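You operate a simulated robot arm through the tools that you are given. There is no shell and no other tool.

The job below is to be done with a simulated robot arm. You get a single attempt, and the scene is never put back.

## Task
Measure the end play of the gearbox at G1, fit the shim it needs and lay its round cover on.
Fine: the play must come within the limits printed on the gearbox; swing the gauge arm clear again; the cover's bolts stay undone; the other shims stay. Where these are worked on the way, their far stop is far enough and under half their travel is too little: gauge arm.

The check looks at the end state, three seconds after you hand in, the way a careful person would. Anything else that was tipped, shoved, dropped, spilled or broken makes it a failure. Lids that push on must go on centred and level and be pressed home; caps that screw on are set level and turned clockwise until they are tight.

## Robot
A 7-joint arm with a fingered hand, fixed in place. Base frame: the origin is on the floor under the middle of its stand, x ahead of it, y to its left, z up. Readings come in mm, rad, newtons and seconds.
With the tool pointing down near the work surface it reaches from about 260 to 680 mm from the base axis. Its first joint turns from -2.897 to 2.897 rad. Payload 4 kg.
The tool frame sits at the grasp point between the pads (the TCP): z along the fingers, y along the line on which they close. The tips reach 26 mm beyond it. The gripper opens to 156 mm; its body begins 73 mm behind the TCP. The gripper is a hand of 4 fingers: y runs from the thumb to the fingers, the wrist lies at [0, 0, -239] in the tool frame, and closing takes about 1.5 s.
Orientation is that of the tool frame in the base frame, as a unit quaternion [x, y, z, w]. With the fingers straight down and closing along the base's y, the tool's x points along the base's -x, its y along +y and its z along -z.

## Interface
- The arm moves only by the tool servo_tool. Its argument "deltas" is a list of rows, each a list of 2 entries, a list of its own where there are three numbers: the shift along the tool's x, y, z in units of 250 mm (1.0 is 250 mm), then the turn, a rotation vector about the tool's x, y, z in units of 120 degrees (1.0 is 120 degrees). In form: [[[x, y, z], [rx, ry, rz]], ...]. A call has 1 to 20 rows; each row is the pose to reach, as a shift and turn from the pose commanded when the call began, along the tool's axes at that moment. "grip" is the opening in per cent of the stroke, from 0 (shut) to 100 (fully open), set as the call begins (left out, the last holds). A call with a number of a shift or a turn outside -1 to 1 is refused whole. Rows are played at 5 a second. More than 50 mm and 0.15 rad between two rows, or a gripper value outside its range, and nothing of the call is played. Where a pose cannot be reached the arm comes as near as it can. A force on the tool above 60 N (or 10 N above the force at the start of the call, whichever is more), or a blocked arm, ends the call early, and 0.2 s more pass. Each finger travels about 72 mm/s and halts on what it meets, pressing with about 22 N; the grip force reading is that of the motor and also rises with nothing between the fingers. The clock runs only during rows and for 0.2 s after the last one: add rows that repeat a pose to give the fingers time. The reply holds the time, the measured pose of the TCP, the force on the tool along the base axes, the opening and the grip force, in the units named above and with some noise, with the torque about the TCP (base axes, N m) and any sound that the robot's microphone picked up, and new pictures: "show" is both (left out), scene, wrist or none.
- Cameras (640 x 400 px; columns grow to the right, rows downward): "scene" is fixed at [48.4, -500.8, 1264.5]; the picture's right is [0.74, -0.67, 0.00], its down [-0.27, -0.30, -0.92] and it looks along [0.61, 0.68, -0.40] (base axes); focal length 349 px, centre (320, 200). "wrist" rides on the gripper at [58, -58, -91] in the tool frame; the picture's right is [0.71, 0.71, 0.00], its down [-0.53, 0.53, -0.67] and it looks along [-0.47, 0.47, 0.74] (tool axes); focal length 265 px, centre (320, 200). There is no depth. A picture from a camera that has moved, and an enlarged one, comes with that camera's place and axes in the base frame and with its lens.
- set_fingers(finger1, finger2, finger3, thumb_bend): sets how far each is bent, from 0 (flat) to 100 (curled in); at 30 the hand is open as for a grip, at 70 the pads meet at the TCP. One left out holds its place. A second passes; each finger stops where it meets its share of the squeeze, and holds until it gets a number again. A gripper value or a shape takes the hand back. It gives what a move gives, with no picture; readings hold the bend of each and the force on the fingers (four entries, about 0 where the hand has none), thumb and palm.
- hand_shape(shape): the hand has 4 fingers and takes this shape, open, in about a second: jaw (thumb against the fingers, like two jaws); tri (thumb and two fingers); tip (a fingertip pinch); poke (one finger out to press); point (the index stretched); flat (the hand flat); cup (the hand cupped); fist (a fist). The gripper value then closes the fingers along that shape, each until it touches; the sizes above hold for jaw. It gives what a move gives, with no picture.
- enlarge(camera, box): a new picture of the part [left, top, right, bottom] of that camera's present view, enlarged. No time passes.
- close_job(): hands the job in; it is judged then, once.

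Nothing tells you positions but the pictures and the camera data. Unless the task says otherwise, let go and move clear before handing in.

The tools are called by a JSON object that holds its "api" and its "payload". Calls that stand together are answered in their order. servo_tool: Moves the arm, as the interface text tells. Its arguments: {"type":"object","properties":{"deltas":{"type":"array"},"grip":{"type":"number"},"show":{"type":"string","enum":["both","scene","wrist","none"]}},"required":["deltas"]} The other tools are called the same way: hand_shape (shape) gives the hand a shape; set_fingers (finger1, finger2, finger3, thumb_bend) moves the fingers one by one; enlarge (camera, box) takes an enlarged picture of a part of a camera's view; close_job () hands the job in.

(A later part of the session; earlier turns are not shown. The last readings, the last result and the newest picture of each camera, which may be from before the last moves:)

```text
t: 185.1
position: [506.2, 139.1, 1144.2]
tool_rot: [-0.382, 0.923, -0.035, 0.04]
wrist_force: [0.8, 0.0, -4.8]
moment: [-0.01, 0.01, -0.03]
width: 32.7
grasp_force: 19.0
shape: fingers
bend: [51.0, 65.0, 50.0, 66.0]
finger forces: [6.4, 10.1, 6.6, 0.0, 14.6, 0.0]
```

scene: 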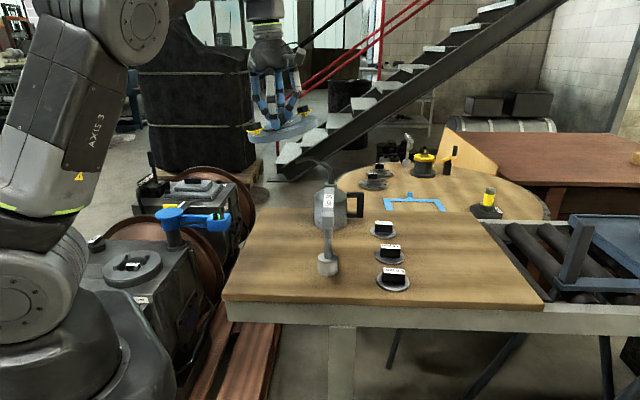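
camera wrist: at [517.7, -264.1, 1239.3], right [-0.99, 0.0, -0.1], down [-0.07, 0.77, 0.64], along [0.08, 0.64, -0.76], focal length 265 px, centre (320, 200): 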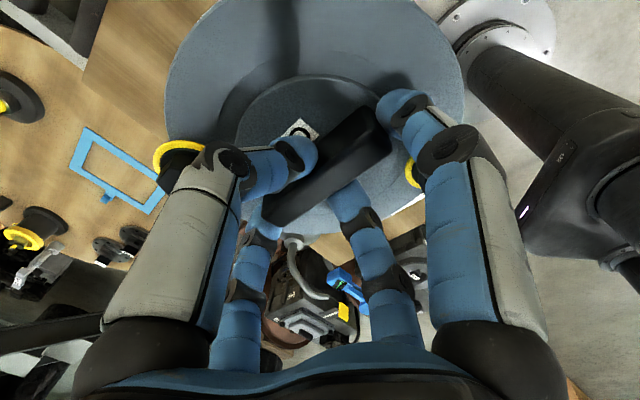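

{"api": "servo_tool", "payload": {"deltas": [[[-0.031, 0.16, 0.018], [0, 0, 0]], [[-0.063, 0.32, 0.037], [0, 0, 0]], [[-0.094, 0.48, 0.055], [0, 0, 0]], [[-0.119, 0.638, 0.12], [0, 0, 0]], [[-0.143, 0.796, 0.187], [0, 0, 0]], [[-0.168, 0.954, 0.254], [0, 0, 0]], [[-0.168, 0.954, 0.254], [0, 0, 0]]], "show": "none"}}

{"api": "servo_tool", "payload": {"deltas": [[[0, 0, 0], [0, 0, 0]]], "show": "scene"}}

```text
t: 186.7
position: [375.2, 333.0, 1059.6]
tool_rot: [-0.381, 0.923, -0.034, 0.04]
wrist_force: [0.3, -0.6, -5.4]
moment: [-0.02, 0.03, -0.01]
width: 32.3
grasp_force: 19.0
shape: fingers
bend: [51.0, 65.0, 50.0, 66.0]
finger forces: [6.2, 10.0, 6.6, 0.0, 14.8, 0.0]
```

```text
t: 187.1
position: [374.7, 332.6, 1060.5]
tool_rot: [-0.381, 0.923, -0.036, 0.039]
wrist_force: [0.2, -0.3, -5.0]
moment: [0.01, 0.05, 0.04]
width: 32.6
grasp_force: 18.7
shape: fingers
bend: [51.0, 65.0, 50.0, 66.0]
finger forces: [6.2, 10.0, 6.5, 0.0, 14.8, 0.1]
```

scene: 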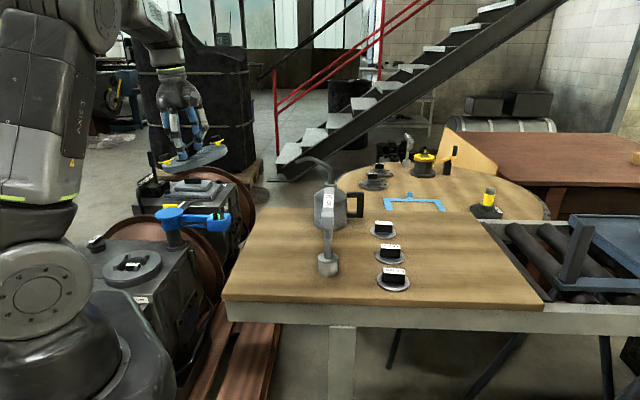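

{"api": "servo_tool", "payload": {"deltas": [[[-0.019, 0.137, 0.079], [0, 0, 0]], [[-0.038, 0.274, 0.158], [0, 0, 0]], [[-0.057, 0.411, 0.236], [0, 0, 0]], [[-0.076, 0.548, 0.315], [0, 0, 0]], [[-0.1, 0.648, 0.397], [0, 0, 0]], [[-0.125, 0.749, 0.479], [0, 0, 0]], [[-0.149, 0.849, 0.561], [0, 0, 0]], [[-0.173, 0.949, 0.643], [0, 0, 0]], [[-0.173, 0.949, 0.643], [0, 0, 0]]], "show": "none"}}

{"api": "servo_tool", "payload": {"deltas": [[[0, 0, 0], [0, 0, 0]]], "show": "both"}}

{"api": "enlarge", "payload": {"camera": "scene", "box": [70, 150, 230, 310]}}

```text
t: 189.1
position: [253.9, 526.5, 879.7]
tool_rot: [-0.381, 0.923, -0.036, 0.042]
wrist_force: [0.3, 0.0, -5.1]
moment: [-0.01, 0.04, 0.01]
width: 32.4
grasp_force: 18.6
shape: fingers
bend: [51.0, 65.0, 50.0, 66.0]
finger forces: [6.0, 10.3, 6.5, 0.1, 14.6, 0.1]
```

```text
t: 189.5
position: [254.7, 527.3, 881.4]
tool_rot: [-0.382, 0.923, -0.035, 0.04]
wrist_force: [-0.1, 0.2, -5.2]
moment: [-0.01, 0.03, -0.02]
width: 32.3
grasp_force: 18.7
shape: fingers
bend: [51.0, 65.0, 50.0, 66.0]
finger forces: [5.9, 10.2, 6.4, 0.0, 14.6, 0.1]
camera wrist: at [245.3, 448.6, 974.4], right [-0.99, 0.0, -0.1], down [-0.07, 0.77, 0.64], along [0.08, 0.64, -0.76], focal length 265 px, centre (320, 200)
```

scene: 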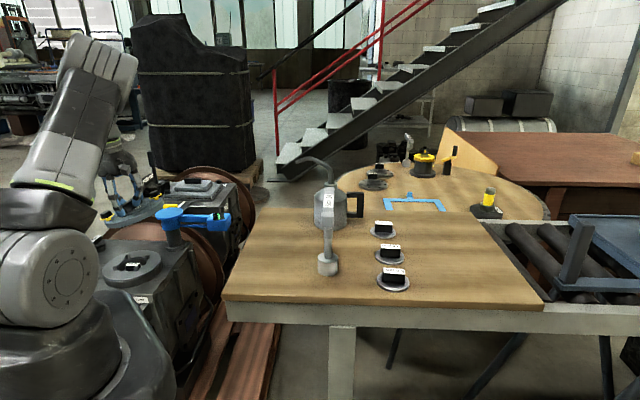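
wrist: 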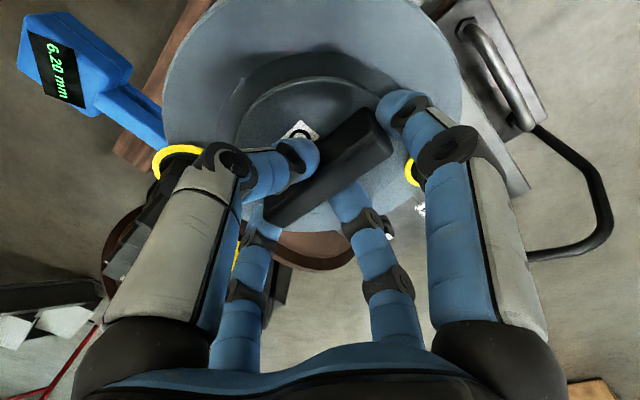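

```text
2.50 times, centred on (150, 230) of scene
camera zoom: at [48.4, -500.8, 1264.5], right [0.74, -0.67, 0.0], down [-0.27, -0.3, -0.92], along [0.61, 0.68, -0.4], focal length 873 px, centre (745, 125)
```

zoom: 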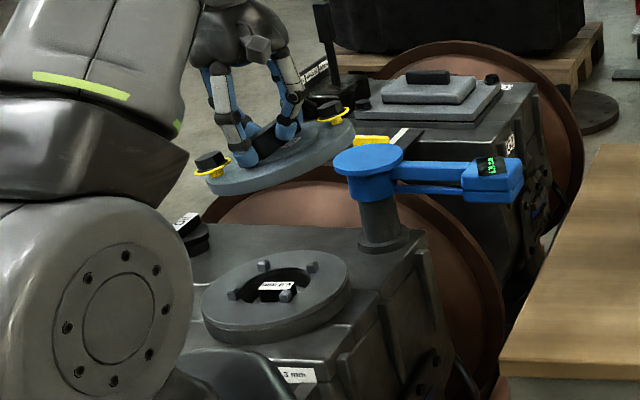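

The cover has settled in line with the leaning hand, so it hangs about 6° off level (+x side up). I'll bring the hand back to vertical here and check the level again.

{"api": "servo_tool", "payload": {"deltas": [[[0, 0, 0], [-0.015, 0.007, 0]], [[0, 0, 0], [-0.03, 0.014, 0]], [[0, 0, 0], [-0.0457, 0.0204, 0]], [[0, 0, 0], [-0.0457, 0.0204, 0]]], "show": "wrist"}}

{"api": "enlarge", "payload": {"camera": "scene", "box": [70, 150, 230, 310]}}

{"api": "enlarge", "payload": {"camera": "scene", "box": [90, 170, 180, 240]}}

```text
t: 190.5
position: [257.4, 527.3, 880.7]
tool_rot: [-0.381, 0.924, 0.0, 0.003]
wrist_force: [0.0, 0.6, -5.7]
moment: [0.01, 0.0, -0.01]
width: 32.4
grasp_force: 18.4
shape: fingers
bend: [51.0, 65.0, 50.0, 66.0]
finger forces: [5.9, 10.2, 6.5, 0.0, 14.8, 0.1]
camera wrist: at [255.1, 445.6, 972.2], right [-1.0, 0.0, 0.0], down [0.0, 0.74, 0.67], along [0.0, 0.67, -0.74], focal length 265 px, centre (320, 200)
```

wrist: 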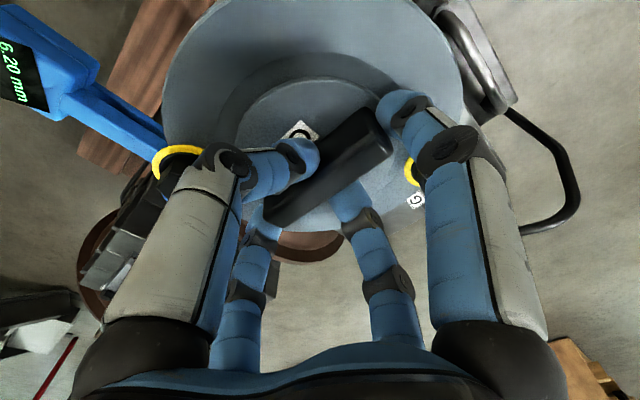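

```text
2.50 times, centred on (150, 230) of scene
camera zoom: at [48.4, -500.8, 1264.5], right [0.74, -0.67, 0.0], down [-0.27, -0.3, -0.92], along [0.61, 0.68, -0.4], focal length 873 px, centre (745, 125)
```

zoom: 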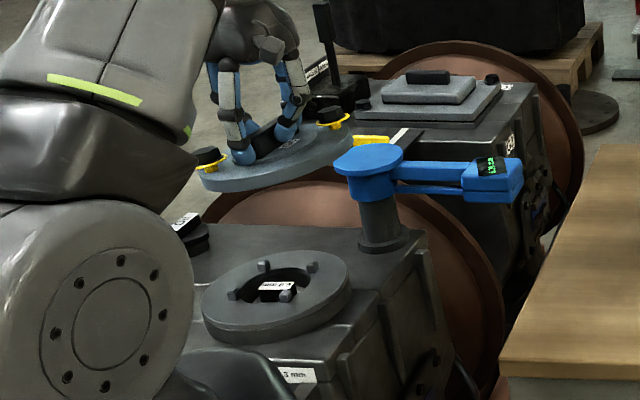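

```text
5.71 times, centred on (135, 205) of scene
camera zoom: at [48.4, -500.8, 1264.5], right [0.74, -0.67, 0.0], down [-0.27, -0.3, -0.92], along [0.61, 0.68, -0.4], focal length 1996 px, centre (1377, 171)
```

zoom: 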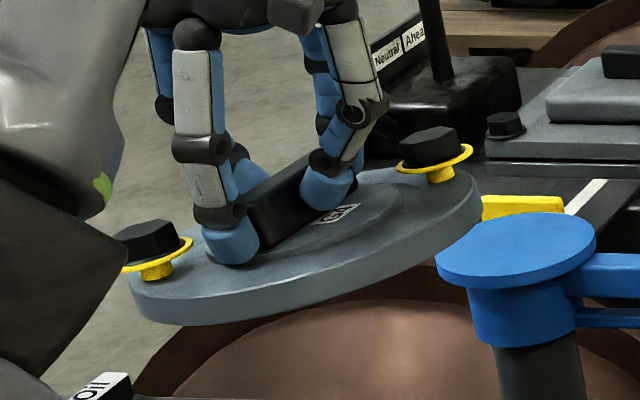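

{"api": "servo_tool", "payload": {"deltas": [[[0, 0, 0], [-0.014, 0.009, 0]], [[0, 0, 0], [-0.028, 0.018, 0]], [[0, 0, 0], [-0.041, 0.026, 0]], [[0, 0, 0], [-0.041, 0.026, 0]]], "show": "wrist"}}

{"api": "enlarge", "payload": {"camera": "scene", "box": [90, 170, 180, 240]}}

```text
t: 191.5
position: [255.9, 526.7, 881.2]
tool_rot: [-0.382, 0.923, 0.03, -0.039]
wrist_force: [-0.2, 0.1, -6.0]
moment: [-0.02, -0.03, -0.01]
width: 32.1
grasp_force: 18.9
shape: fingers
bend: [51.0, 65.0, 50.0, 66.0]
finger forces: [5.8, 10.1, 6.7, 0.0, 15.1, 0.0]
camera wrist: at [264.5, 443.3, 969.7], right [-1.0, 0.0, 0.1], down [0.07, 0.73, 0.68], along [-0.07, 0.69, -0.72], focal length 265 px, centre (320, 200)
```

wrist: 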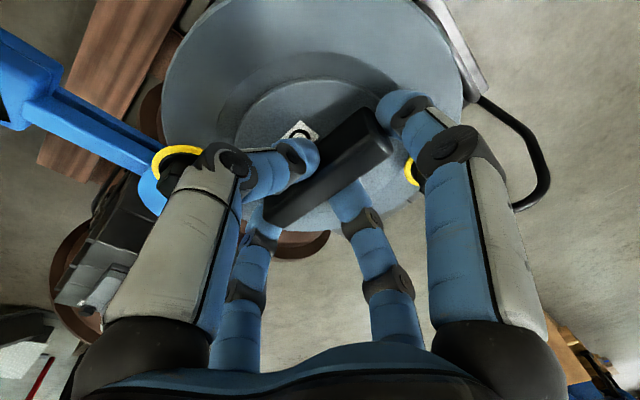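

```text
5.71 times, centred on (135, 205) of scene
camera zoom: at [48.4, -500.8, 1264.5], right [0.74, -0.67, 0.0], down [-0.27, -0.3, -0.92], along [0.61, 0.68, -0.4], focal length 1996 px, centre (1377, 171)
```

zoom: 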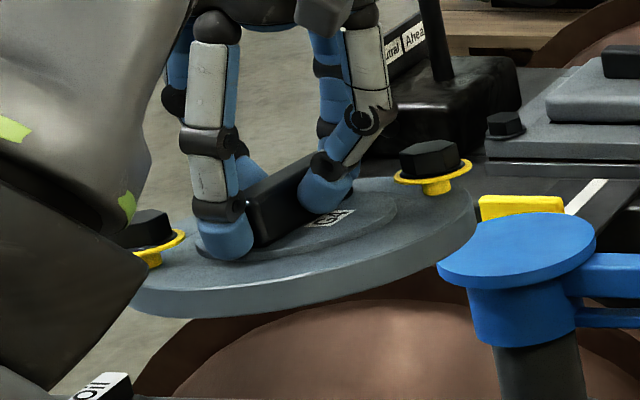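

The cover is level now. I'll bring it over the ring, still about 50 mm above it, and check the centring.

{"api": "servo_tool", "payload": {"deltas": [[[-0.03, 0.05, 0.1], [0, 0, 0]], [[-0.06, 0.1, 0.22], [0, 0, 0]], [[-0.078, 0.149, 0.34], [0, 0, 0]], [[-0.078, 0.149, 0.46], [0, 0, 0]], [[-0.078, 0.149, 0.496], [0, 0, 0]], [[-0.078, 0.149, 0.496], [0, 0, 0]]], "show": "wrist"}}

{"api": "enlarge", "payload": {"camera": "scene", "box": [90, 210, 180, 290]}}

{"api": "enlarge", "payload": {"camera": "wrist", "box": [140, 0, 500, 230]}}

```text
t: 192.9
position: [231.5, 570.1, 757.4]
tool_rot: [-0.382, 0.923, 0.03, -0.04]
wrist_force: [-0.1, -0.5, -5.5]
moment: [-0.02, -0.02, -0.01]
width: 32.2
grasp_force: 18.6
shape: fingers
bend: [52.0, 65.0, 50.0, 66.0]
finger forces: [5.9, 10.2, 6.6, 0.0, 15.2, 0.0]
camera wrist: at [239.7, 486.5, 847.0], right [-1.0, 0.0, 0.09], down [0.06, 0.73, 0.68], along [-0.07, 0.69, -0.72], focal length 265 px, centre (320, 200)
```

wrist: 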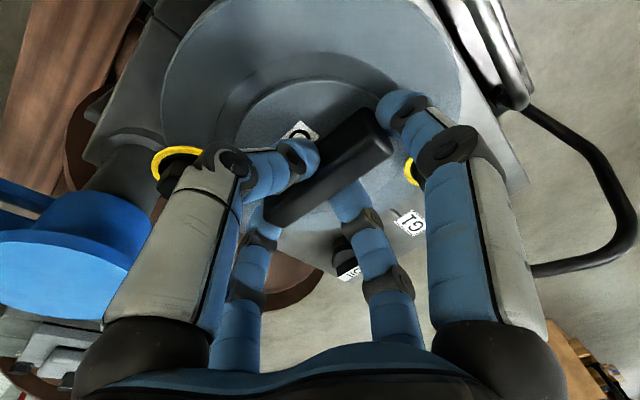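

```text
5.00 times, centred on (135, 250) of scene
camera zoom: at [48.4, -500.8, 1264.5], right [0.74, -0.67, 0.0], down [-0.27, -0.3, -0.92], along [0.61, 0.68, -0.4], focal length 1746 px, centre (1245, -50)
```

zoom: 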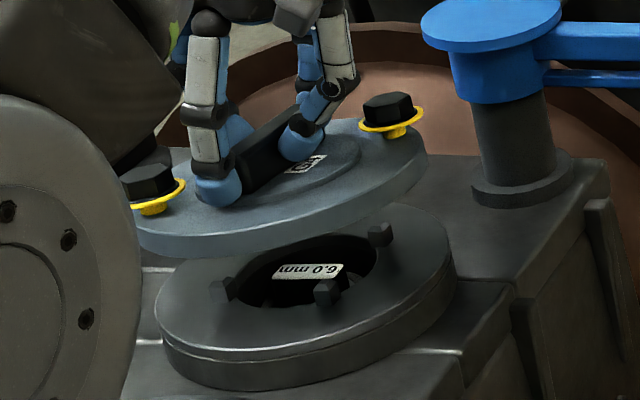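

```text
1.74 times, centred on (320, 115) of wrist
camera zoom: at [239.7, 486.5, 847.0], right [-1.0, 0.0, 0.09], down [0.06, 0.73, 0.68], along [-0.07, 0.69, -0.72], focal length 462 px, centre (320, 348)
```

zoom: 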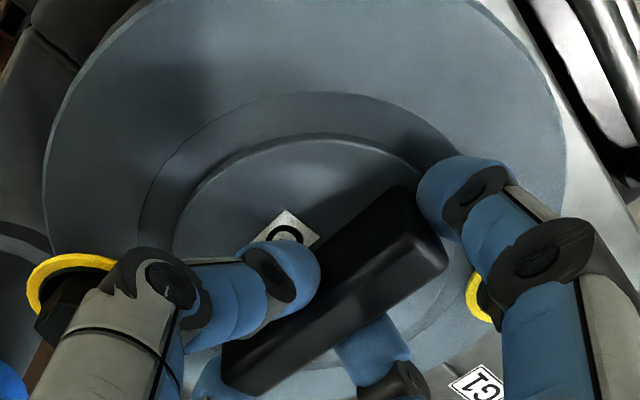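

{"api": "servo_tool", "payload": {"deltas": [[[-0.0024, -0.0041, 0.05], [0, 0, 0]], [[-0.0049, -0.0083, 0.1], [0, 0, 0]], [[-0.0064, -0.011, 0.13], [0, 0, 0]], [[-0.0064, -0.011, 0.13], [0, 0, 0]]], "show": "wrist"}}

{"api": "enlarge", "payload": {"camera": "scene", "box": [90, 220, 180, 300]}}

```text
t: 193.9
position: [232.6, 571.1, 725.1]
tool_rot: [-0.383, 0.923, 0.03, -0.039]
wrist_force: [-0.8, 0.1, -6.2]
moment: [-0.03, 0.01, -0.04]
width: 31.9
grasp_force: 18.8
shape: fingers
bend: [52.0, 65.0, 50.0, 66.0]
finger forces: [5.9, 10.1, 6.6, 0.0, 15.0, 0.1]
camera wrist: at [239.5, 486.8, 815.3], right [-1.0, 0.0, 0.09], down [0.06, 0.73, 0.68], along [-0.07, 0.69, -0.72], focal length 265 px, centre (320, 200)
```

wrist: 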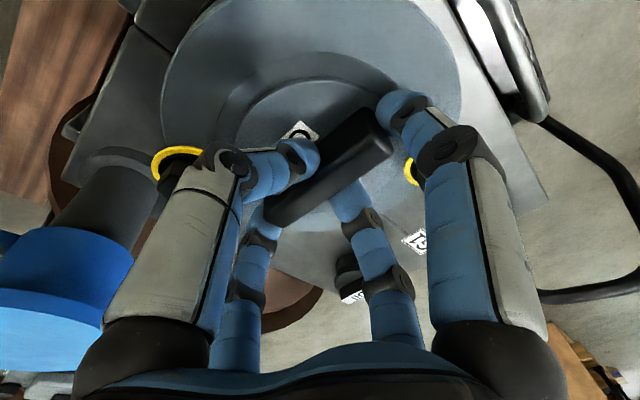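

```text
5.00 times, centred on (135, 260) of scene
camera zoom: at [48.4, -500.8, 1264.5], right [0.74, -0.67, 0.0], down [-0.27, -0.3, -0.92], along [0.61, 0.68, -0.4], focal length 1746 px, centre (1245, -100)
```

zoom: 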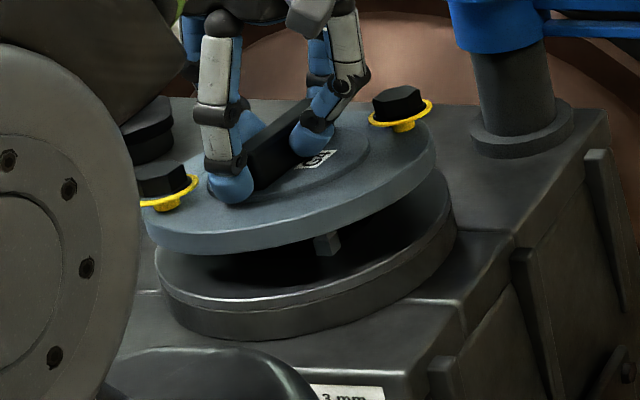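

{"api": "servo_tool", "payload": {"deltas": [[[-0.0006, -0.001, 0.012], [0, 0, 0]], [[-0.0012, -0.002, 0.024], [0, 0, 0]], [[-0.0018, -0.003, 0.036], [0, 0, 0]], [[-0.0018, -0.003, 0.036], [0, 0, 0]]], "show": "none"}}

{"api": "enlarge", "payload": {"camera": "scene", "box": [90, 220, 180, 300]}}

```text
t: 194.9
position: [232.5, 571.2, 717.9]
tool_rot: [-0.382, 0.923, 0.03, -0.038]
wrist_force: [-0.5, 0.4, -6.6]
moment: [0.01, -0.03, 0.0]
width: 32.1
grasp_force: 19.0
shape: fingers
bend: [52.0, 65.0, 50.0, 66.0]
finger forces: [5.9, 10.2, 6.6, 0.0, 15.0, 0.0]
```

```text
5.00 times, centred on (135, 260) of scene
camera zoom: at [48.4, -500.8, 1264.5], right [0.74, -0.67, 0.0], down [-0.27, -0.3, -0.92], along [0.61, 0.68, -0.4], focal length 1746 px, centre (1245, -100)
```

zoom: 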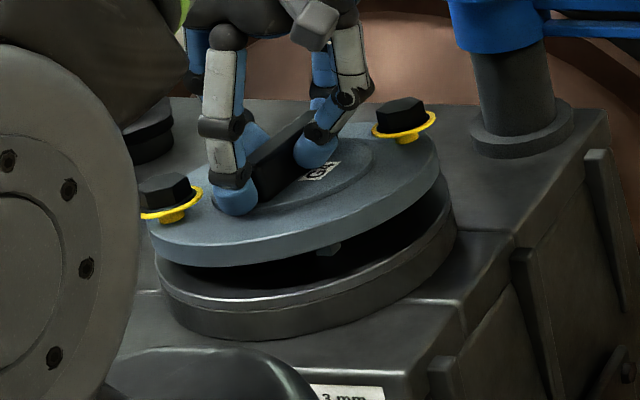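

{"api": "servo_tool", "payload": {"deltas": [[[-0.0005, -0.0008, 0.01], [0, 0, 0]], [[-0.001, -0.0017, 0.02], [0, 0, 0]], [[-0.0015, -0.0025, 0.03], [0, 0, 0]], [[-0.0015, -0.0025, 0.03], [0, 0, 0]]], "show": "none"}}

{"api": "enlarge", "payload": {"camera": "scene", "box": [90, 220, 180, 300]}}

```text
t: 195.9
position: [232.3, 571.8, 710.9]
tool_rot: [-0.381, 0.923, 0.03, -0.039]
wrist_force: [0.1, -0.2, -3.7]
moment: [0.09, -0.02, 0.03]
width: 32.0
grasp_force: 18.9
shape: fingers
bend: [52.0, 65.0, 50.0, 66.0]
finger forces: [5.8, 9.7, 6.5, 0.1, 15.1, 0.0]
```

```text
5.00 times, centred on (135, 260) of scene
camera zoom: at [48.4, -500.8, 1264.5], right [0.74, -0.67, 0.0], down [-0.27, -0.3, -0.92], along [0.61, 0.68, -0.4], focal length 1746 px, centre (1245, -100)
```

zoom: 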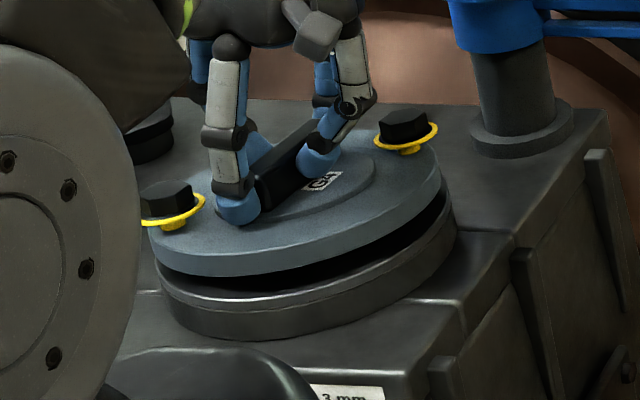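

{"api": "servo_tool", "payload": {"deltas": [[[-0.0004, -0.0007, 0.008], [0, 0, 0]], [[-0.0008, -0.0014, 0.016], [0, 0, 0]], [[-0.0008, -0.0014, 0.016], [0, 0, 0]]], "show": "none"}}

{"api": "enlarge", "payload": {"camera": "scene", "box": [90, 220, 180, 300]}}

```text
t: 196.7
position: [232.0, 571.6, 708.4]
tool_rot: [-0.381, 0.923, 0.03, -0.038]
wrist_force: [0.1, -7.3, 16.7]
moment: [-0.05, 0.15, -0.03]
width: 32.3
grasp_force: 24.4
shape: fingers
bend: [51.0, 65.0, 50.0, 66.0]
finger forces: [10.5, 11.4, 6.4, 0.1, 20.3, 0.0]
```

```text
5.00 times, centred on (135, 260) of scene
camera zoom: at [48.4, -500.8, 1264.5], right [0.74, -0.67, 0.0], down [-0.27, -0.3, -0.92], along [0.61, 0.68, -0.4], focal length 1746 px, centre (1245, -100)
```

zoom: 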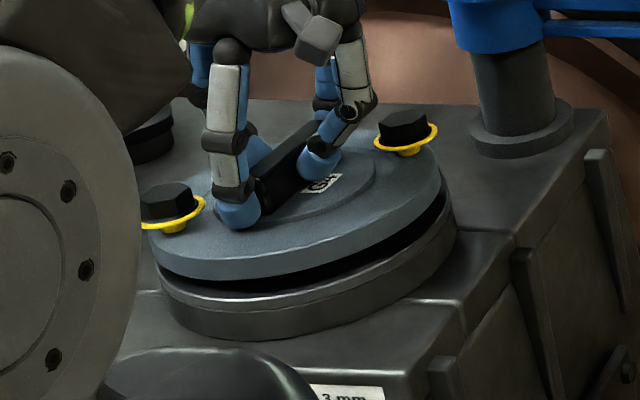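

A lug is pushing the cover toward −y (about 7 N), so it is slightly too far +y. I'll back off a little, shift 3 mm and try again.

{"api": "servo_tool", "payload": {"deltas": [[[0.0002, 0.0004, -0.012], [0, 0, 0]], [[0.0087, -0.0081, -0.0123], [0, 0, 0]], [[0.0083, -0.0088, -0.004], [0, 0, 0]], [[0.0079, -0.0095, 0.004], [0, 0, 0]], [[0.0079, -0.0095, 0.004], [0, 0, 0]]], "show": "none"}}

{"api": "enlarge", "payload": {"camera": "scene", "box": [90, 220, 180, 300]}}

```text
t: 197.9
position: [232.0, 569.2, 705.4]
tool_rot: [-0.381, 0.923, 0.03, -0.039]
wrist_force: [0.6, -5.4, 6.1]
moment: [0.33, -0.3, -0.06]
width: 32.2
grasp_force: 22.6
shape: fingers
bend: [51.0, 64.0, 50.0, 66.0]
finger forces: [6.5, 10.4, 10.0, 0.1, 18.1, 0.1]
```

```text
5.00 times, centred on (135, 260) of scene
camera zoom: at [48.4, -500.8, 1264.5], right [0.74, -0.67, 0.0], down [-0.27, -0.3, -0.92], along [0.61, 0.68, -0.4], focal length 1746 px, centre (1245, -100)
```

zoom: 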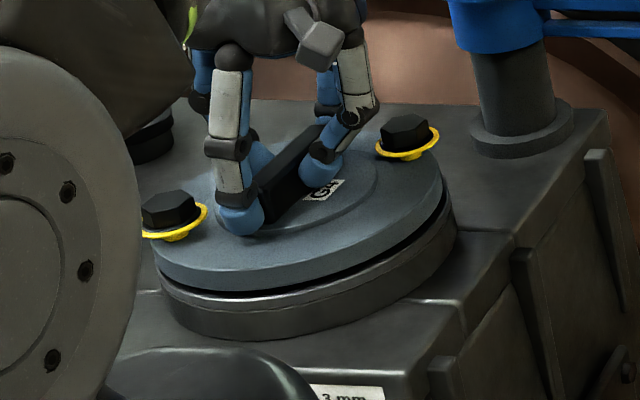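

{"api": "servo_tool", "payload": {"deltas": [[[0.005, -0.006, 0.0], [0, 0, 0]], [[0.008, -0.009, 0.004], [0, 0, 0]], [[0.0076, -0.0097, 0.012], [0, 0, 0]], [[0.0076, -0.0097, 0.012], [0, 0, 0]]], "show": "none"}}

{"api": "enlarge", "payload": {"camera": "scene", "box": [90, 220, 180, 300]}}

```text
t: 198.9
position: [231.2, 566.7, 704.7]
tool_rot: [-0.382, 0.923, 0.032, -0.038]
wrist_force: [-1.2, -1.7, 17.3]
moment: [1.03, -0.84, -0.07]
width: 31.7
grasp_force: 29.3
shape: fingers
bend: [52.0, 64.0, 49.0, 66.0]
finger forces: [6.4, 11.1, 24.9, 0.0, 15.0, 0.1]
```

```text
5.00 times, centred on (135, 260) of scene
camera zoom: at [48.4, -500.8, 1264.5], right [0.74, -0.67, 0.0], down [-0.27, -0.3, -0.92], along [0.61, 0.68, -0.4], focal length 1746 px, centre (1245, -100)
```

zoom: 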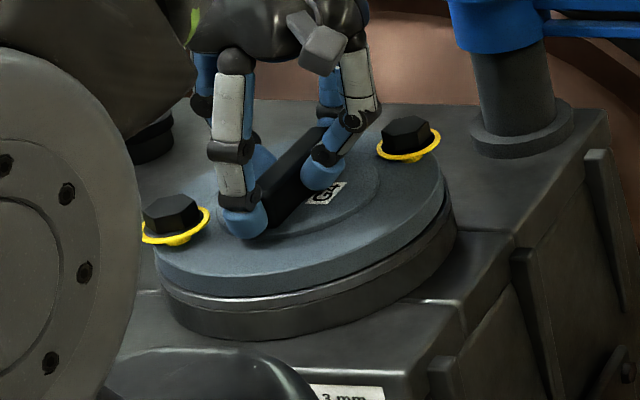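

The cover has dropped over the lugs and is bearing on the ring. I'll open the fingers and let it settle.

{"api": "set_fingers", "payload": {"finger1": 45, "finger2": 58, "finger3": 43, "thumb_bend": 59}}

{"api": "servo_tool", "payload": {"deltas": [[[0, 0, -0.01], [0, 0, 0]], [[-0.0005, -0.001, -0.03], [0, 0, 0]]], "show": "wrist"}}

{"api": "enlarge", "payload": {"camera": "scene", "box": [90, 220, 180, 300]}}

```text
t: 199.9
position: [231.1, 565.7, 702.4]
tool_rot: [-0.383, 0.923, 0.03, -0.039]
wrist_force: [-2.4, 0.5, 6.9]
moment: [-0.03, -0.03, -0.01]
width: 44.9
grasp_force: 4.0
shape: fingers
bend: [45.0, 57.0, 43.0, 62.0]
finger forces: [0.1, 0.1, 0.0, 0.0, 7.1, 0.0]
```

```text
t: 200.5
position: [232.9, 563.3, 709.6]
tool_rot: [-0.383, 0.923, 0.03, -0.039]
wrist_force: [-0.3, 0.5, 0.6]
moment: [0.03, 0.03, 0.01]
width: 48.1
grasp_force: 0.2
shape: fingers
bend: [45.0, 57.0, 43.0, 59.0]
finger forces: [0.0, 0.0, 0.0, 0.0, 0.0, 0.0]
camera wrist: at [241.1, 480.5, 798.7], right [-1.0, 0.0, 0.09], down [0.06, 0.73, 0.68], along [-0.07, 0.69, -0.72], focal length 265 px, centre (320, 200)
```

wrist: 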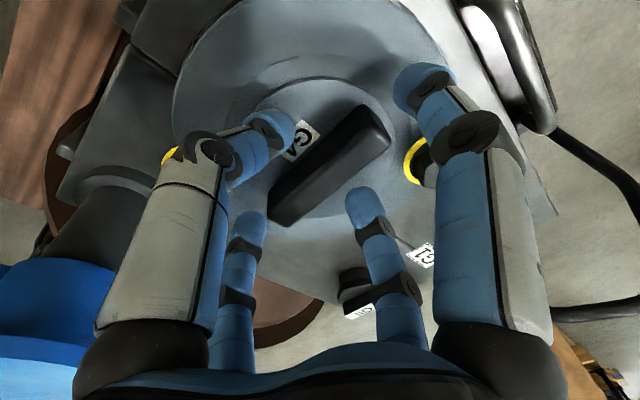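

```text
5.00 times, centred on (135, 260) of scene
camera zoom: at [48.4, -500.8, 1264.5], right [0.74, -0.67, 0.0], down [-0.27, -0.3, -0.92], along [0.61, 0.68, -0.4], focal length 1746 px, centre (1245, -100)
```

zoom: 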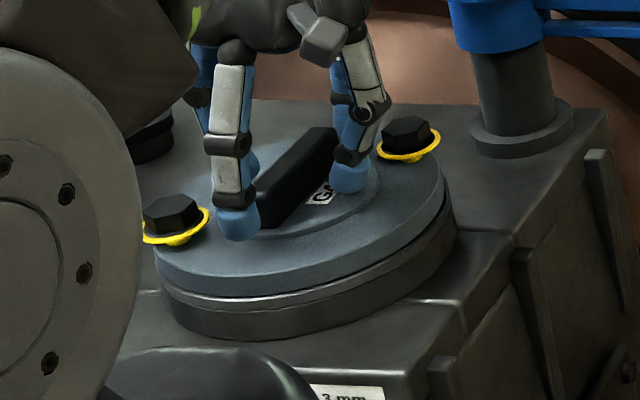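

{"api": "servo_tool", "payload": {"deltas": [[[-0.004, -0.007, -0.08], [0, 0, 0]], [[-0.01, -0.017, -0.2], [0, 0, 0]], [[-0.017, -0.029, -0.34], [0, 0, 0]], [[-0.024, -0.041, -0.48], [0.0423, -0.0267, 0]], [[-0.024, -0.041, -0.6], [0.0423, -0.0267, 0]], [[-0.024, -0.041, -0.6], [0.0423, -0.0267, 0]]], "show": "wrist"}}

{"api": "enlarge", "payload": {"camera": "scene", "box": [90, 225, 180, 295]}}

{"api": "enlarge", "payload": {"camera": "wrist", "box": [200, 0, 440, 150]}}

```text
t: 201.9
position: [260.7, 558.0, 857.6]
tool_rot: [-0.382, 0.924, 0.0, 0.004]
wrist_force: [-0.9, -0.2, 0.3]
moment: [0.02, 0.0, 0.0]
width: 48.1
grasp_force: 0.0
shape: fingers
bend: [45.0, 57.0, 43.0, 59.0]
finger forces: [0.0, 0.0, 0.1, 0.1, 0.0, 0.0]
camera wrist: at [259.1, 476.1, 949.2], right [-1.0, 0.0, -0.01], down [0.0, 0.74, 0.67], along [0.01, 0.67, -0.74], focal length 265 px, centre (320, 200)
```

wrist: 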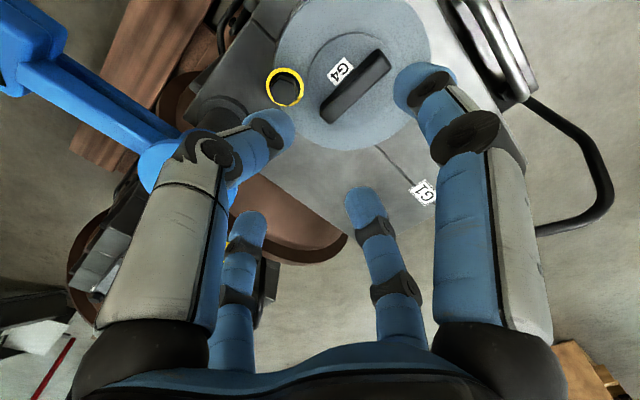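

```text
5.71 times, centred on (135, 260) of scene
camera zoom: at [48.4, -500.8, 1264.5], right [0.74, -0.67, 0.0], down [-0.27, -0.3, -0.92], along [0.61, 0.68, -0.4], focal length 1996 px, centre (1377, -143)
```

zoom: 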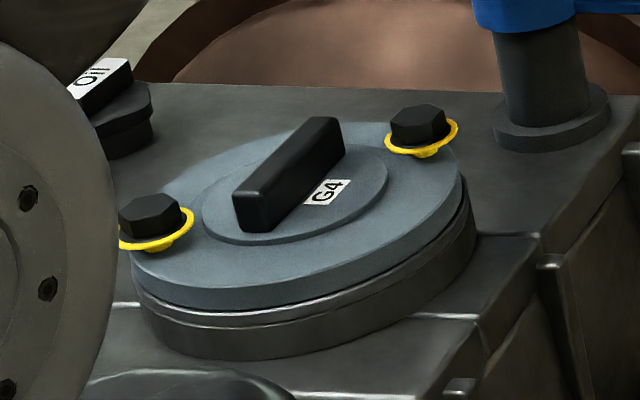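

```text
2.67 times, centred on (320, 75) of wrist
camera zoom: at [259.1, 476.1, 949.2], right [-1.0, 0.0, -0.01], down [0.0, 0.74, 0.67], along [0.01, 0.67, -0.74], focal length 708 px, centre (320, 533)
```

zoom: 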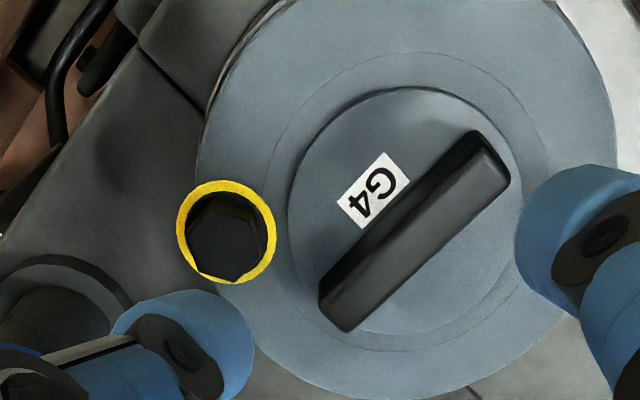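

{"api": "enlarge", "payload": {"camera": "scene", "box": [105, 250, 185, 300]}}

{"api": "enlarge", "payload": {"camera": "scene", "box": [140, 240, 180, 280]}}

{"api": "enlarge", "payload": {"camera": "scene", "box": [100, 250, 150, 290]}}

```text
8.00 times, centred on (145, 275) of scene
camera zoom: at [48.4, -500.8, 1264.5], right [0.74, -0.67, 0.0], down [-0.27, -0.3, -0.92], along [0.61, 0.68, -0.4], focal length 2794 px, centre (1720, -400)
```

zoom: 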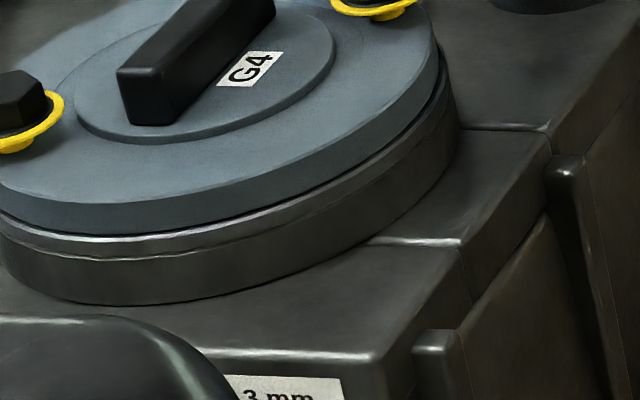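

```text
10.00 times, centred on (160, 260) of scene
camera zoom: at [48.4, -500.8, 1264.5], right [0.74, -0.67, 0.0], down [-0.27, -0.3, -0.92], along [0.61, 0.68, -0.4], focal length 3492 px, centre (1920, -400)
```

zoom: 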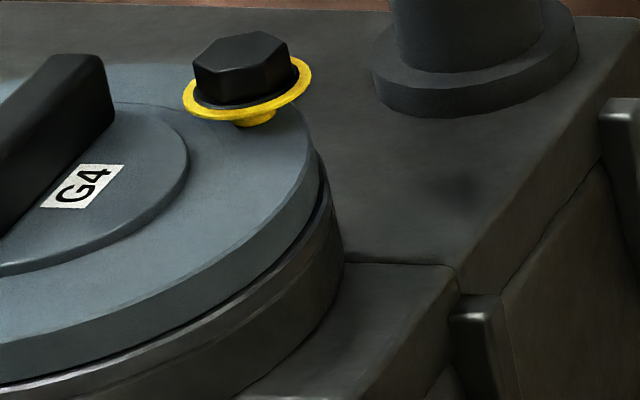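

```text
10.00 times, centred on (125, 270) of scene
camera zoom: at [48.4, -500.8, 1264.5], right [0.74, -0.67, 0.0], down [-0.27, -0.3, -0.92], along [0.61, 0.68, -0.4], focal length 3492 px, centre (2270, -500)
```

zoom: 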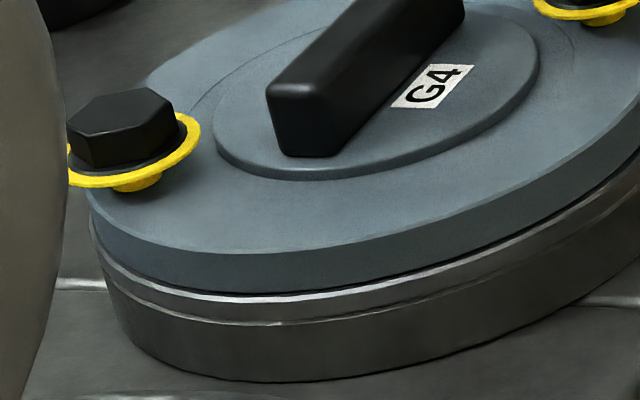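

{"api": "enlarge", "payload": {"camera": "wrist", "box": [255, 0, 335, 60]}}

{"api": "enlarge", "payload": {"camera": "wrist", "box": [320, 100, 440, 170]}}

{"api": "enlarge", "payload": {"camera": "wrist", "box": [390, 0, 470, 60]}}

```text
6.67 times, centred on (295, 30) of wrist
camera zoom: at [259.1, 476.1, 949.2], right [-1.0, 0.0, -0.01], down [0.0, 0.74, 0.67], along [0.01, 0.67, -0.74], focal length 1769 px, centre (487, 1333)
```

zoom: 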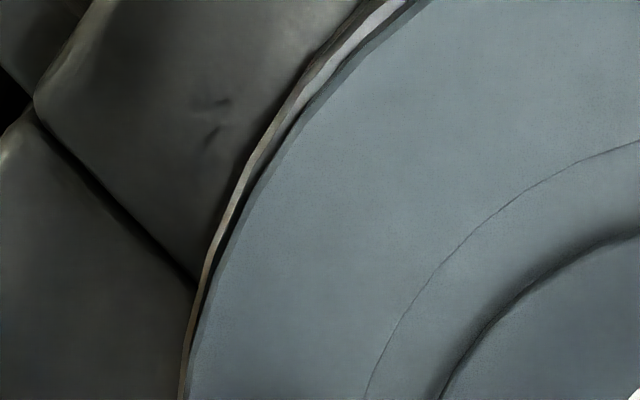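

```text
5.33 times, centred on (380, 135) of wrist
camera zoom: at [259.1, 476.1, 949.2], right [-1.0, 0.0, -0.01], down [0.0, 0.74, 0.67], along [0.01, 0.67, -0.74], focal length 1416 px, centre (0, 547)
```

zoom: 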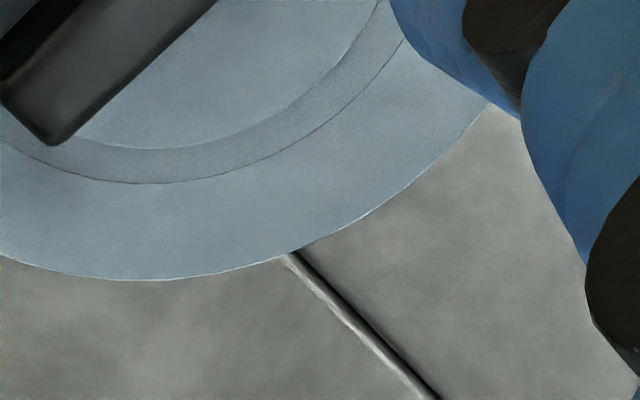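

```text
6.67 times, centred on (430, 30) of wrist
camera zoom: at [259.1, 476.1, 949.2], right [-1.0, 0.0, -0.01], down [0.0, 0.74, 0.67], along [0.01, 0.67, -0.74], focal length 1769 px, centre (-413, 1333)
```

zoom: 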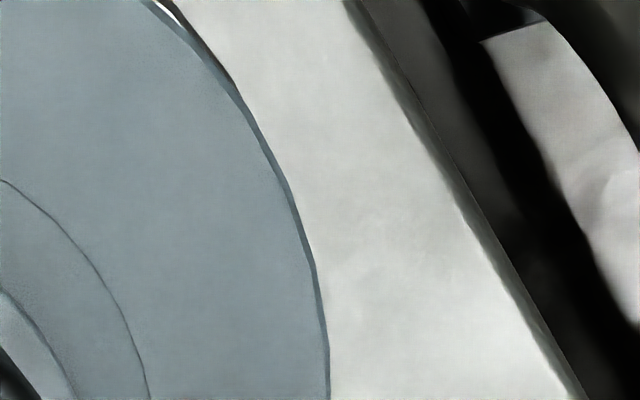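

{"api": "servo_tool", "payload": {"deltas": [[[0.1, -0.02, -0.05], [0, 0, 0]], [[0.2, -0.08, -0.1], [0, 0, 0]], [[0.28, -0.12, -0.1], [0, 0, 0]], [[0.28, -0.12, -0.1], [0, 0, 0]]], "grip": 100, "show": "wrist"}}

{"api": "enlarge", "payload": {"camera": "wrist", "box": [200, 20, 440, 190]}}

```text
t: 202.9
position: [231.0, 486.7, 882.1]
tool_rot: [-0.383, 0.924, -0.001, 0.004]
wrist_force: [0.6, -0.3, -0.3]
moment: [0.01, -0.04, 0.0]
width: 155.9
grasp_force: 0.0
shape: jaw
bend: [30.0, 30.0, 30.0, 30.0]
finger forces: [0.1, 0.1, 0.0, 0.0, 0.0, 0.0]
camera wrist: at [229.3, 405.8, 973.5], right [-1.0, 0.0, -0.01], down [0.0, 0.74, 0.67], along [0.01, 0.67, -0.74], focal length 265 px, centre (320, 200)
```

wrist: 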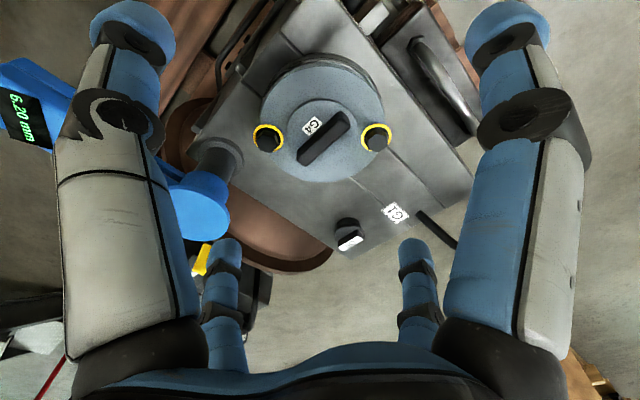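

```text
2.35 times, centred on (320, 105) of wrist
camera zoom: at [229.3, 405.8, 973.5], right [-1.0, 0.0, -0.01], down [0.0, 0.74, 0.67], along [0.01, 0.67, -0.74], focal length 624 px, centre (320, 424)
```

zoom: 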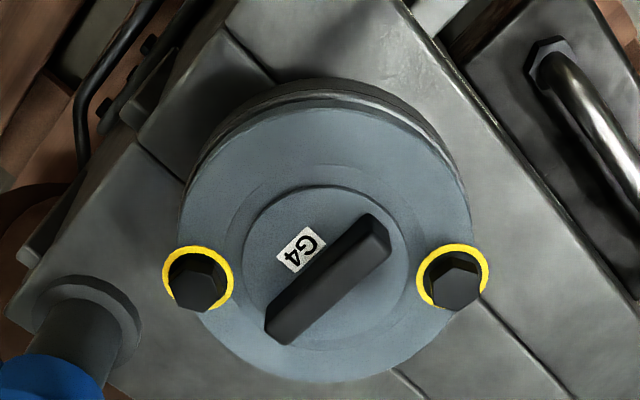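

{"api": "enlarge", "payload": {"camera": "wrist", "box": [255, 45, 395, 115]}}

{"api": "enlarge", "payload": {"camera": "wrist", "box": [250, 60, 310, 120]}}

{"api": "enlarge", "payload": {"camera": "wrist", "box": [340, 60, 400, 120]}}

```text
4.57 times, centred on (325, 80) of wrist
camera zoom: at [229.3, 405.8, 973.5], right [-1.0, 0.0, -0.01], down [0.0, 0.74, 0.67], along [0.01, 0.67, -0.74], focal length 1213 px, centre (297, 749)
```

zoom: 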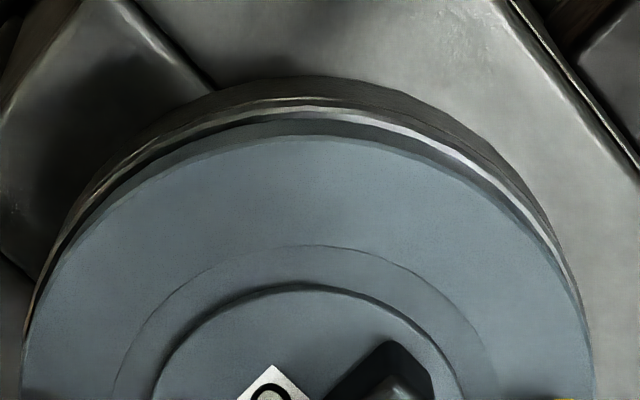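

```text
6.67 times, centred on (280, 90) of wrist
camera zoom: at [229.3, 405.8, 973.5], right [-1.0, 0.0, -0.01], down [0.0, 0.74, 0.67], along [0.01, 0.67, -0.74], focal length 1769 px, centre (587, 933)
```

zoom: 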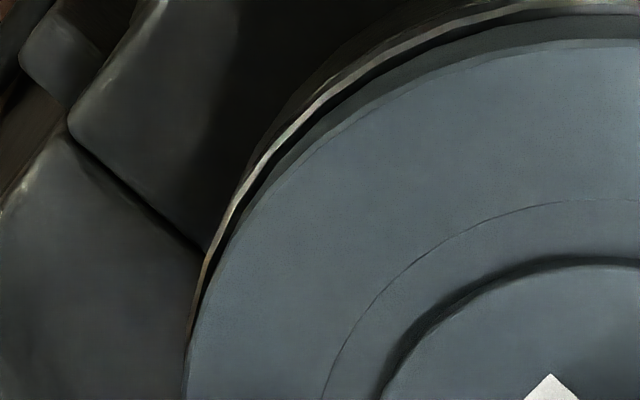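

```text
6.67 times, centred on (370, 90) of wrist
camera zoom: at [229.3, 405.8, 973.5], right [-1.0, 0.0, -0.01], down [0.0, 0.74, 0.67], along [0.01, 0.67, -0.74], focal length 1769 px, centre (-13, 933)
```

zoom: 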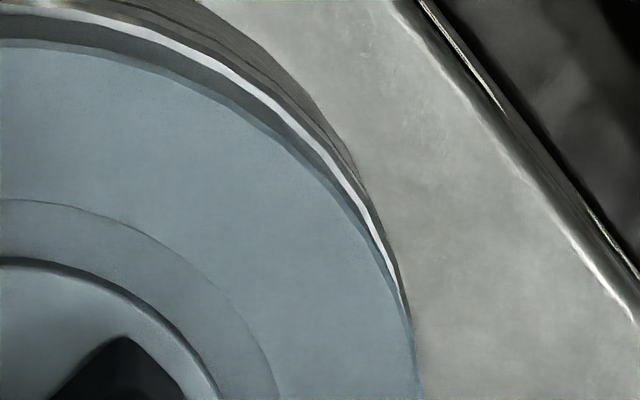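

The cover lies level and centred within about 2 mm. To be sure it's fully home, I'll press gently on the middle of its handle with closed fingertips.

{"api": "servo_tool", "payload": {"deltas": [[[-0.08, 0.08, 0.0], [0, 0, 0]], [[-0.16, 0.16, 0.0], [0, 0, 0]], [[-0.234, 0.245, 0.05], [0, 0, 0]], [[-0.234, 0.245, 0.2], [0, 0, 0]], [[-0.234, 0.245, 0.35], [0, 0, 0]], [[-0.234, 0.245, 0.5], [0, 0, 0]], [[-0.234, 0.245, 0.56], [0, 0, 0]], [[-0.234, 0.245, 0.56], [0, 0, 0]]], "grip": 0, "show": "both"}}

{"api": "enlarge", "payload": {"camera": "scene", "box": [80, 200, 190, 300]}}

```text
t: 204.7
position: [231.7, 572.6, 742.4]
tool_rot: [-0.383, 0.924, 0.0, 0.004]
wrist_force: [-0.7, 0.0, -0.5]
moment: [0.02, -0.03, 0.02]
width: 0.0
grasp_force: 21.6
shape: jaw
bend: [70.0, 70.0, 70.0, 70.0]
finger forces: [0.0, 0.1, 0.1, 0.0, 0.0, 0.0]
camera wrist: at [229.0, 490.6, 832.7], right [-1.0, 0.0, -0.01], down [0.0, 0.74, 0.67], along [0.01, 0.67, -0.74], focal length 265 px, centre (320, 200)
```

scene: 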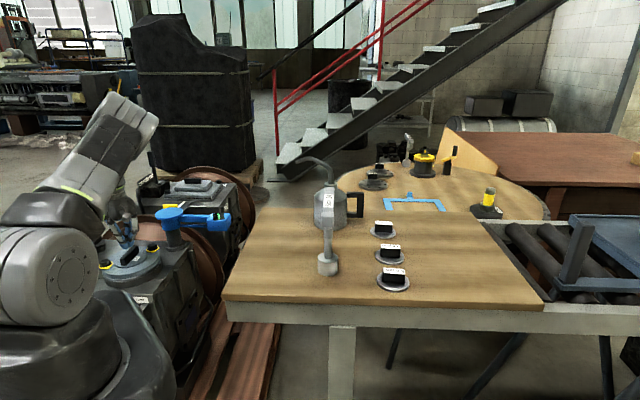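
wrist: 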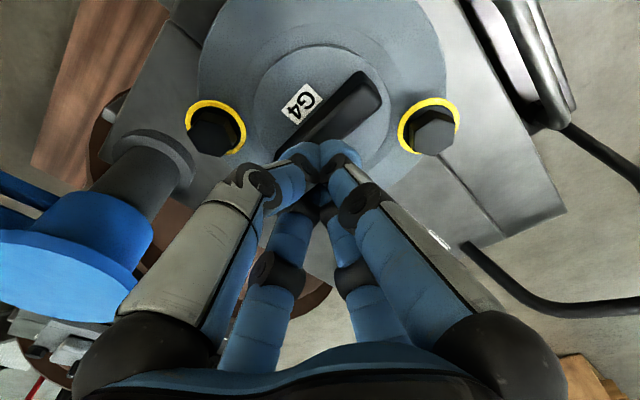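

```text
4.00 times, centred on (135, 250) of scene
camera zoom: at [48.4, -500.8, 1264.5], right [0.74, -0.67, 0.0], down [-0.27, -0.3, -0.92], along [0.61, 0.68, -0.4], focal length 1397 px, centre (1060, 0)
```

zoom: 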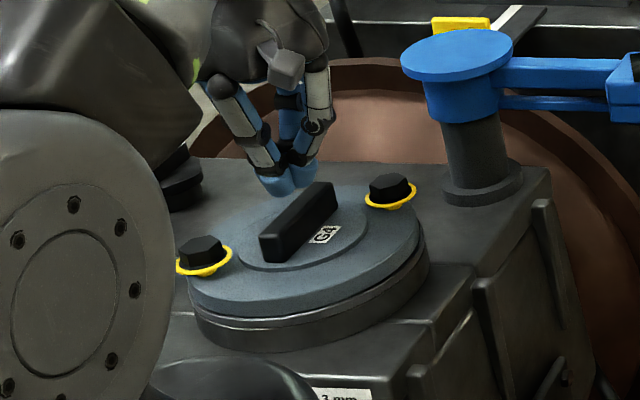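

{"api": "enlarge", "payload": {"camera": "wrist", "box": [240, 40, 420, 200]}}

```text
2.50 times, centred on (330, 120) of wrist
camera zoom: at [229.0, 490.6, 832.7], right [-1.0, 0.0, -0.01], down [0.0, 0.74, 0.67], along [0.01, 0.67, -0.74], focal length 664 px, centre (295, 400)
```

zoom: 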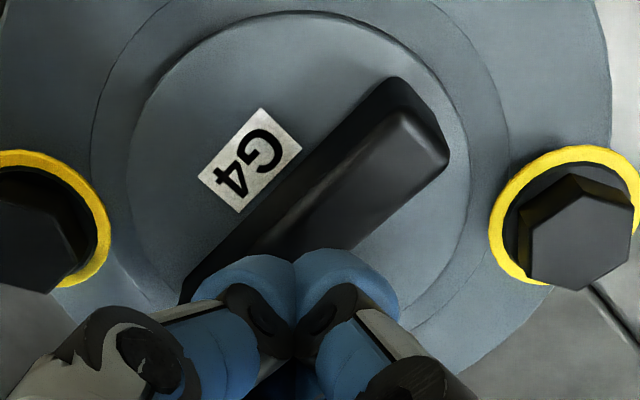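

{"api": "servo_tool", "payload": {"deltas": [[[0.015, -0.006, 0.03], [0, 0, 0]], [[0.015, -0.006, 0.06], [0, 0, 0]], [[0.015, -0.006, 0.085], [0, 0, 0]], [[0.015, -0.006, 0.085], [0, 0, 0]]], "show": "none"}}

{"api": "servo_tool", "payload": {"deltas": [[[0, 0, 0.008], [0, 0, 0]], [[0, 0, 0.016], [0, 0, 0]], [[0, 0, 0.016], [0, 0, 0]]], "show": "none"}}

```text
t: 205.7
position: [227.4, 571.0, 727.1]
tool_rot: [-0.381, 0.924, 0.003, 0.007]
wrist_force: [-4.5, -7.0, 57.5]
moment: [-0.4, 0.49, 0.02]
width: 0.0
grasp_force: 22.1
shape: jaw
bend: [70.0, 70.0, 70.0, 70.0]
finger forces: [82.5, 0.1, 0.0, 0.1, 0.1, 0.1]
```

```text
t: 206.2
position: [228.3, 572.3, 728.4]
tool_rot: [-0.382, 0.924, 0.004, 0.008]
wrist_force: [0.3, -2.3, 11.7]
moment: [-0.13, 0.08, 0.01]
width: 0.1
grasp_force: 21.8
shape: jaw
bend: [70.0, 70.0, 70.0, 70.0]
finger forces: [0.0, 0.1, 0.1, 0.1, 0.1, 0.0]
stopped in row 2: the force on the tool passed its limit at 71 N (the readings are from after the stop); the commanded pose is now the measured one
```

Firm contact on the handle — the cover is home. I'll lift away and check everything.

{"api": "servo_tool", "payload": {"deltas": [[[0, 0, -0.03], [0, 0, 0]], [[0, 0, -0.12], [0, 0, 0]], [[0, 0, -0.28], [0, 0, 0]], [[0, 0, -0.44], [0, 0, 0]], [[0, 0, -0.6], [0, 0, 0]], [[0.1, -0.1, -0.7], [0, 0, 0]], [[0.24, -0.2, -0.75], [0, 0, 0]], [[0.24, -0.2, -0.75], [0, 0, 0]]], "grip": 100, "show": "both"}}

{"api": "enlarge", "payload": {"camera": "scene", "box": [90, 225, 180, 295]}}

{"api": "enlarge", "payload": {"camera": "wrist", "box": [200, 20, 440, 190]}}

```text
t: 208.0
position: [219.9, 489.9, 912.4]
tool_rot: [-0.382, 0.924, 0.003, 0.006]
wrist_force: [-1.3, -0.1, 0.4]
moment: [0.0, 0.01, -0.02]
width: 155.9
grasp_force: 0.0
shape: jaw
bend: [30.0, 30.0, 30.0, 30.0]
finger forces: [0.1, 0.0, 0.0, 0.1, 0.1, 0.0]
camera wrist: at [218.4, 407.3, 1002.7], right [-1.0, 0.0, -0.01], down [-0.01, 0.74, 0.68], along [0.01, 0.68, -0.74], focal length 265 px, centre (320, 200)
```

scene: 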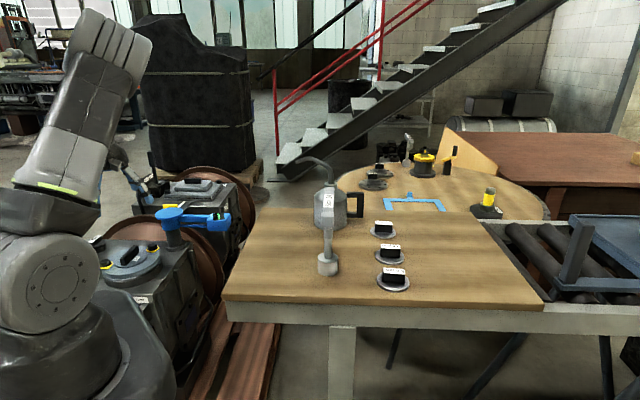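
wrist: 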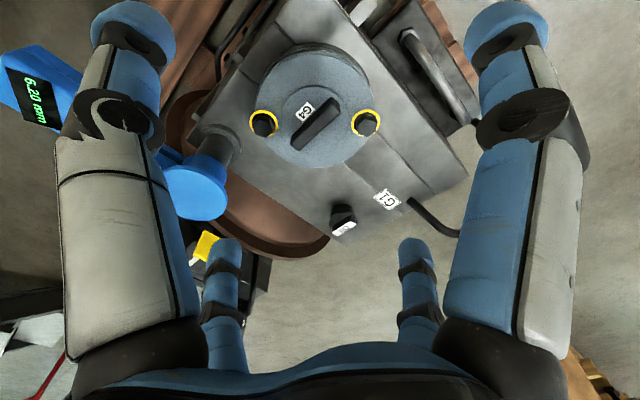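

```text
5.71 times, centred on (135, 260) of scene
camera zoom: at [48.4, -500.8, 1264.5], right [0.74, -0.67, 0.0], down [-0.27, -0.3, -0.92], along [0.61, 0.68, -0.4], focal length 1996 px, centre (1377, -143)
```

zoom: 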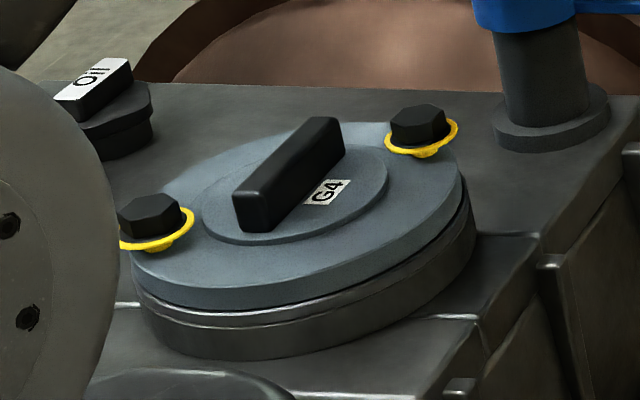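

```text
2.35 times, centred on (320, 105) of wrist
camera zoom: at [218.4, 407.3, 1002.7], right [-1.0, 0.0, -0.01], down [-0.01, 0.74, 0.68], along [0.01, 0.68, -0.74], focal length 624 px, centre (320, 424)
```

zoom: 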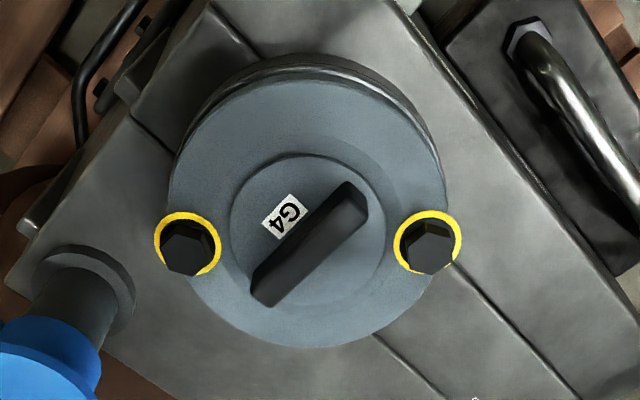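

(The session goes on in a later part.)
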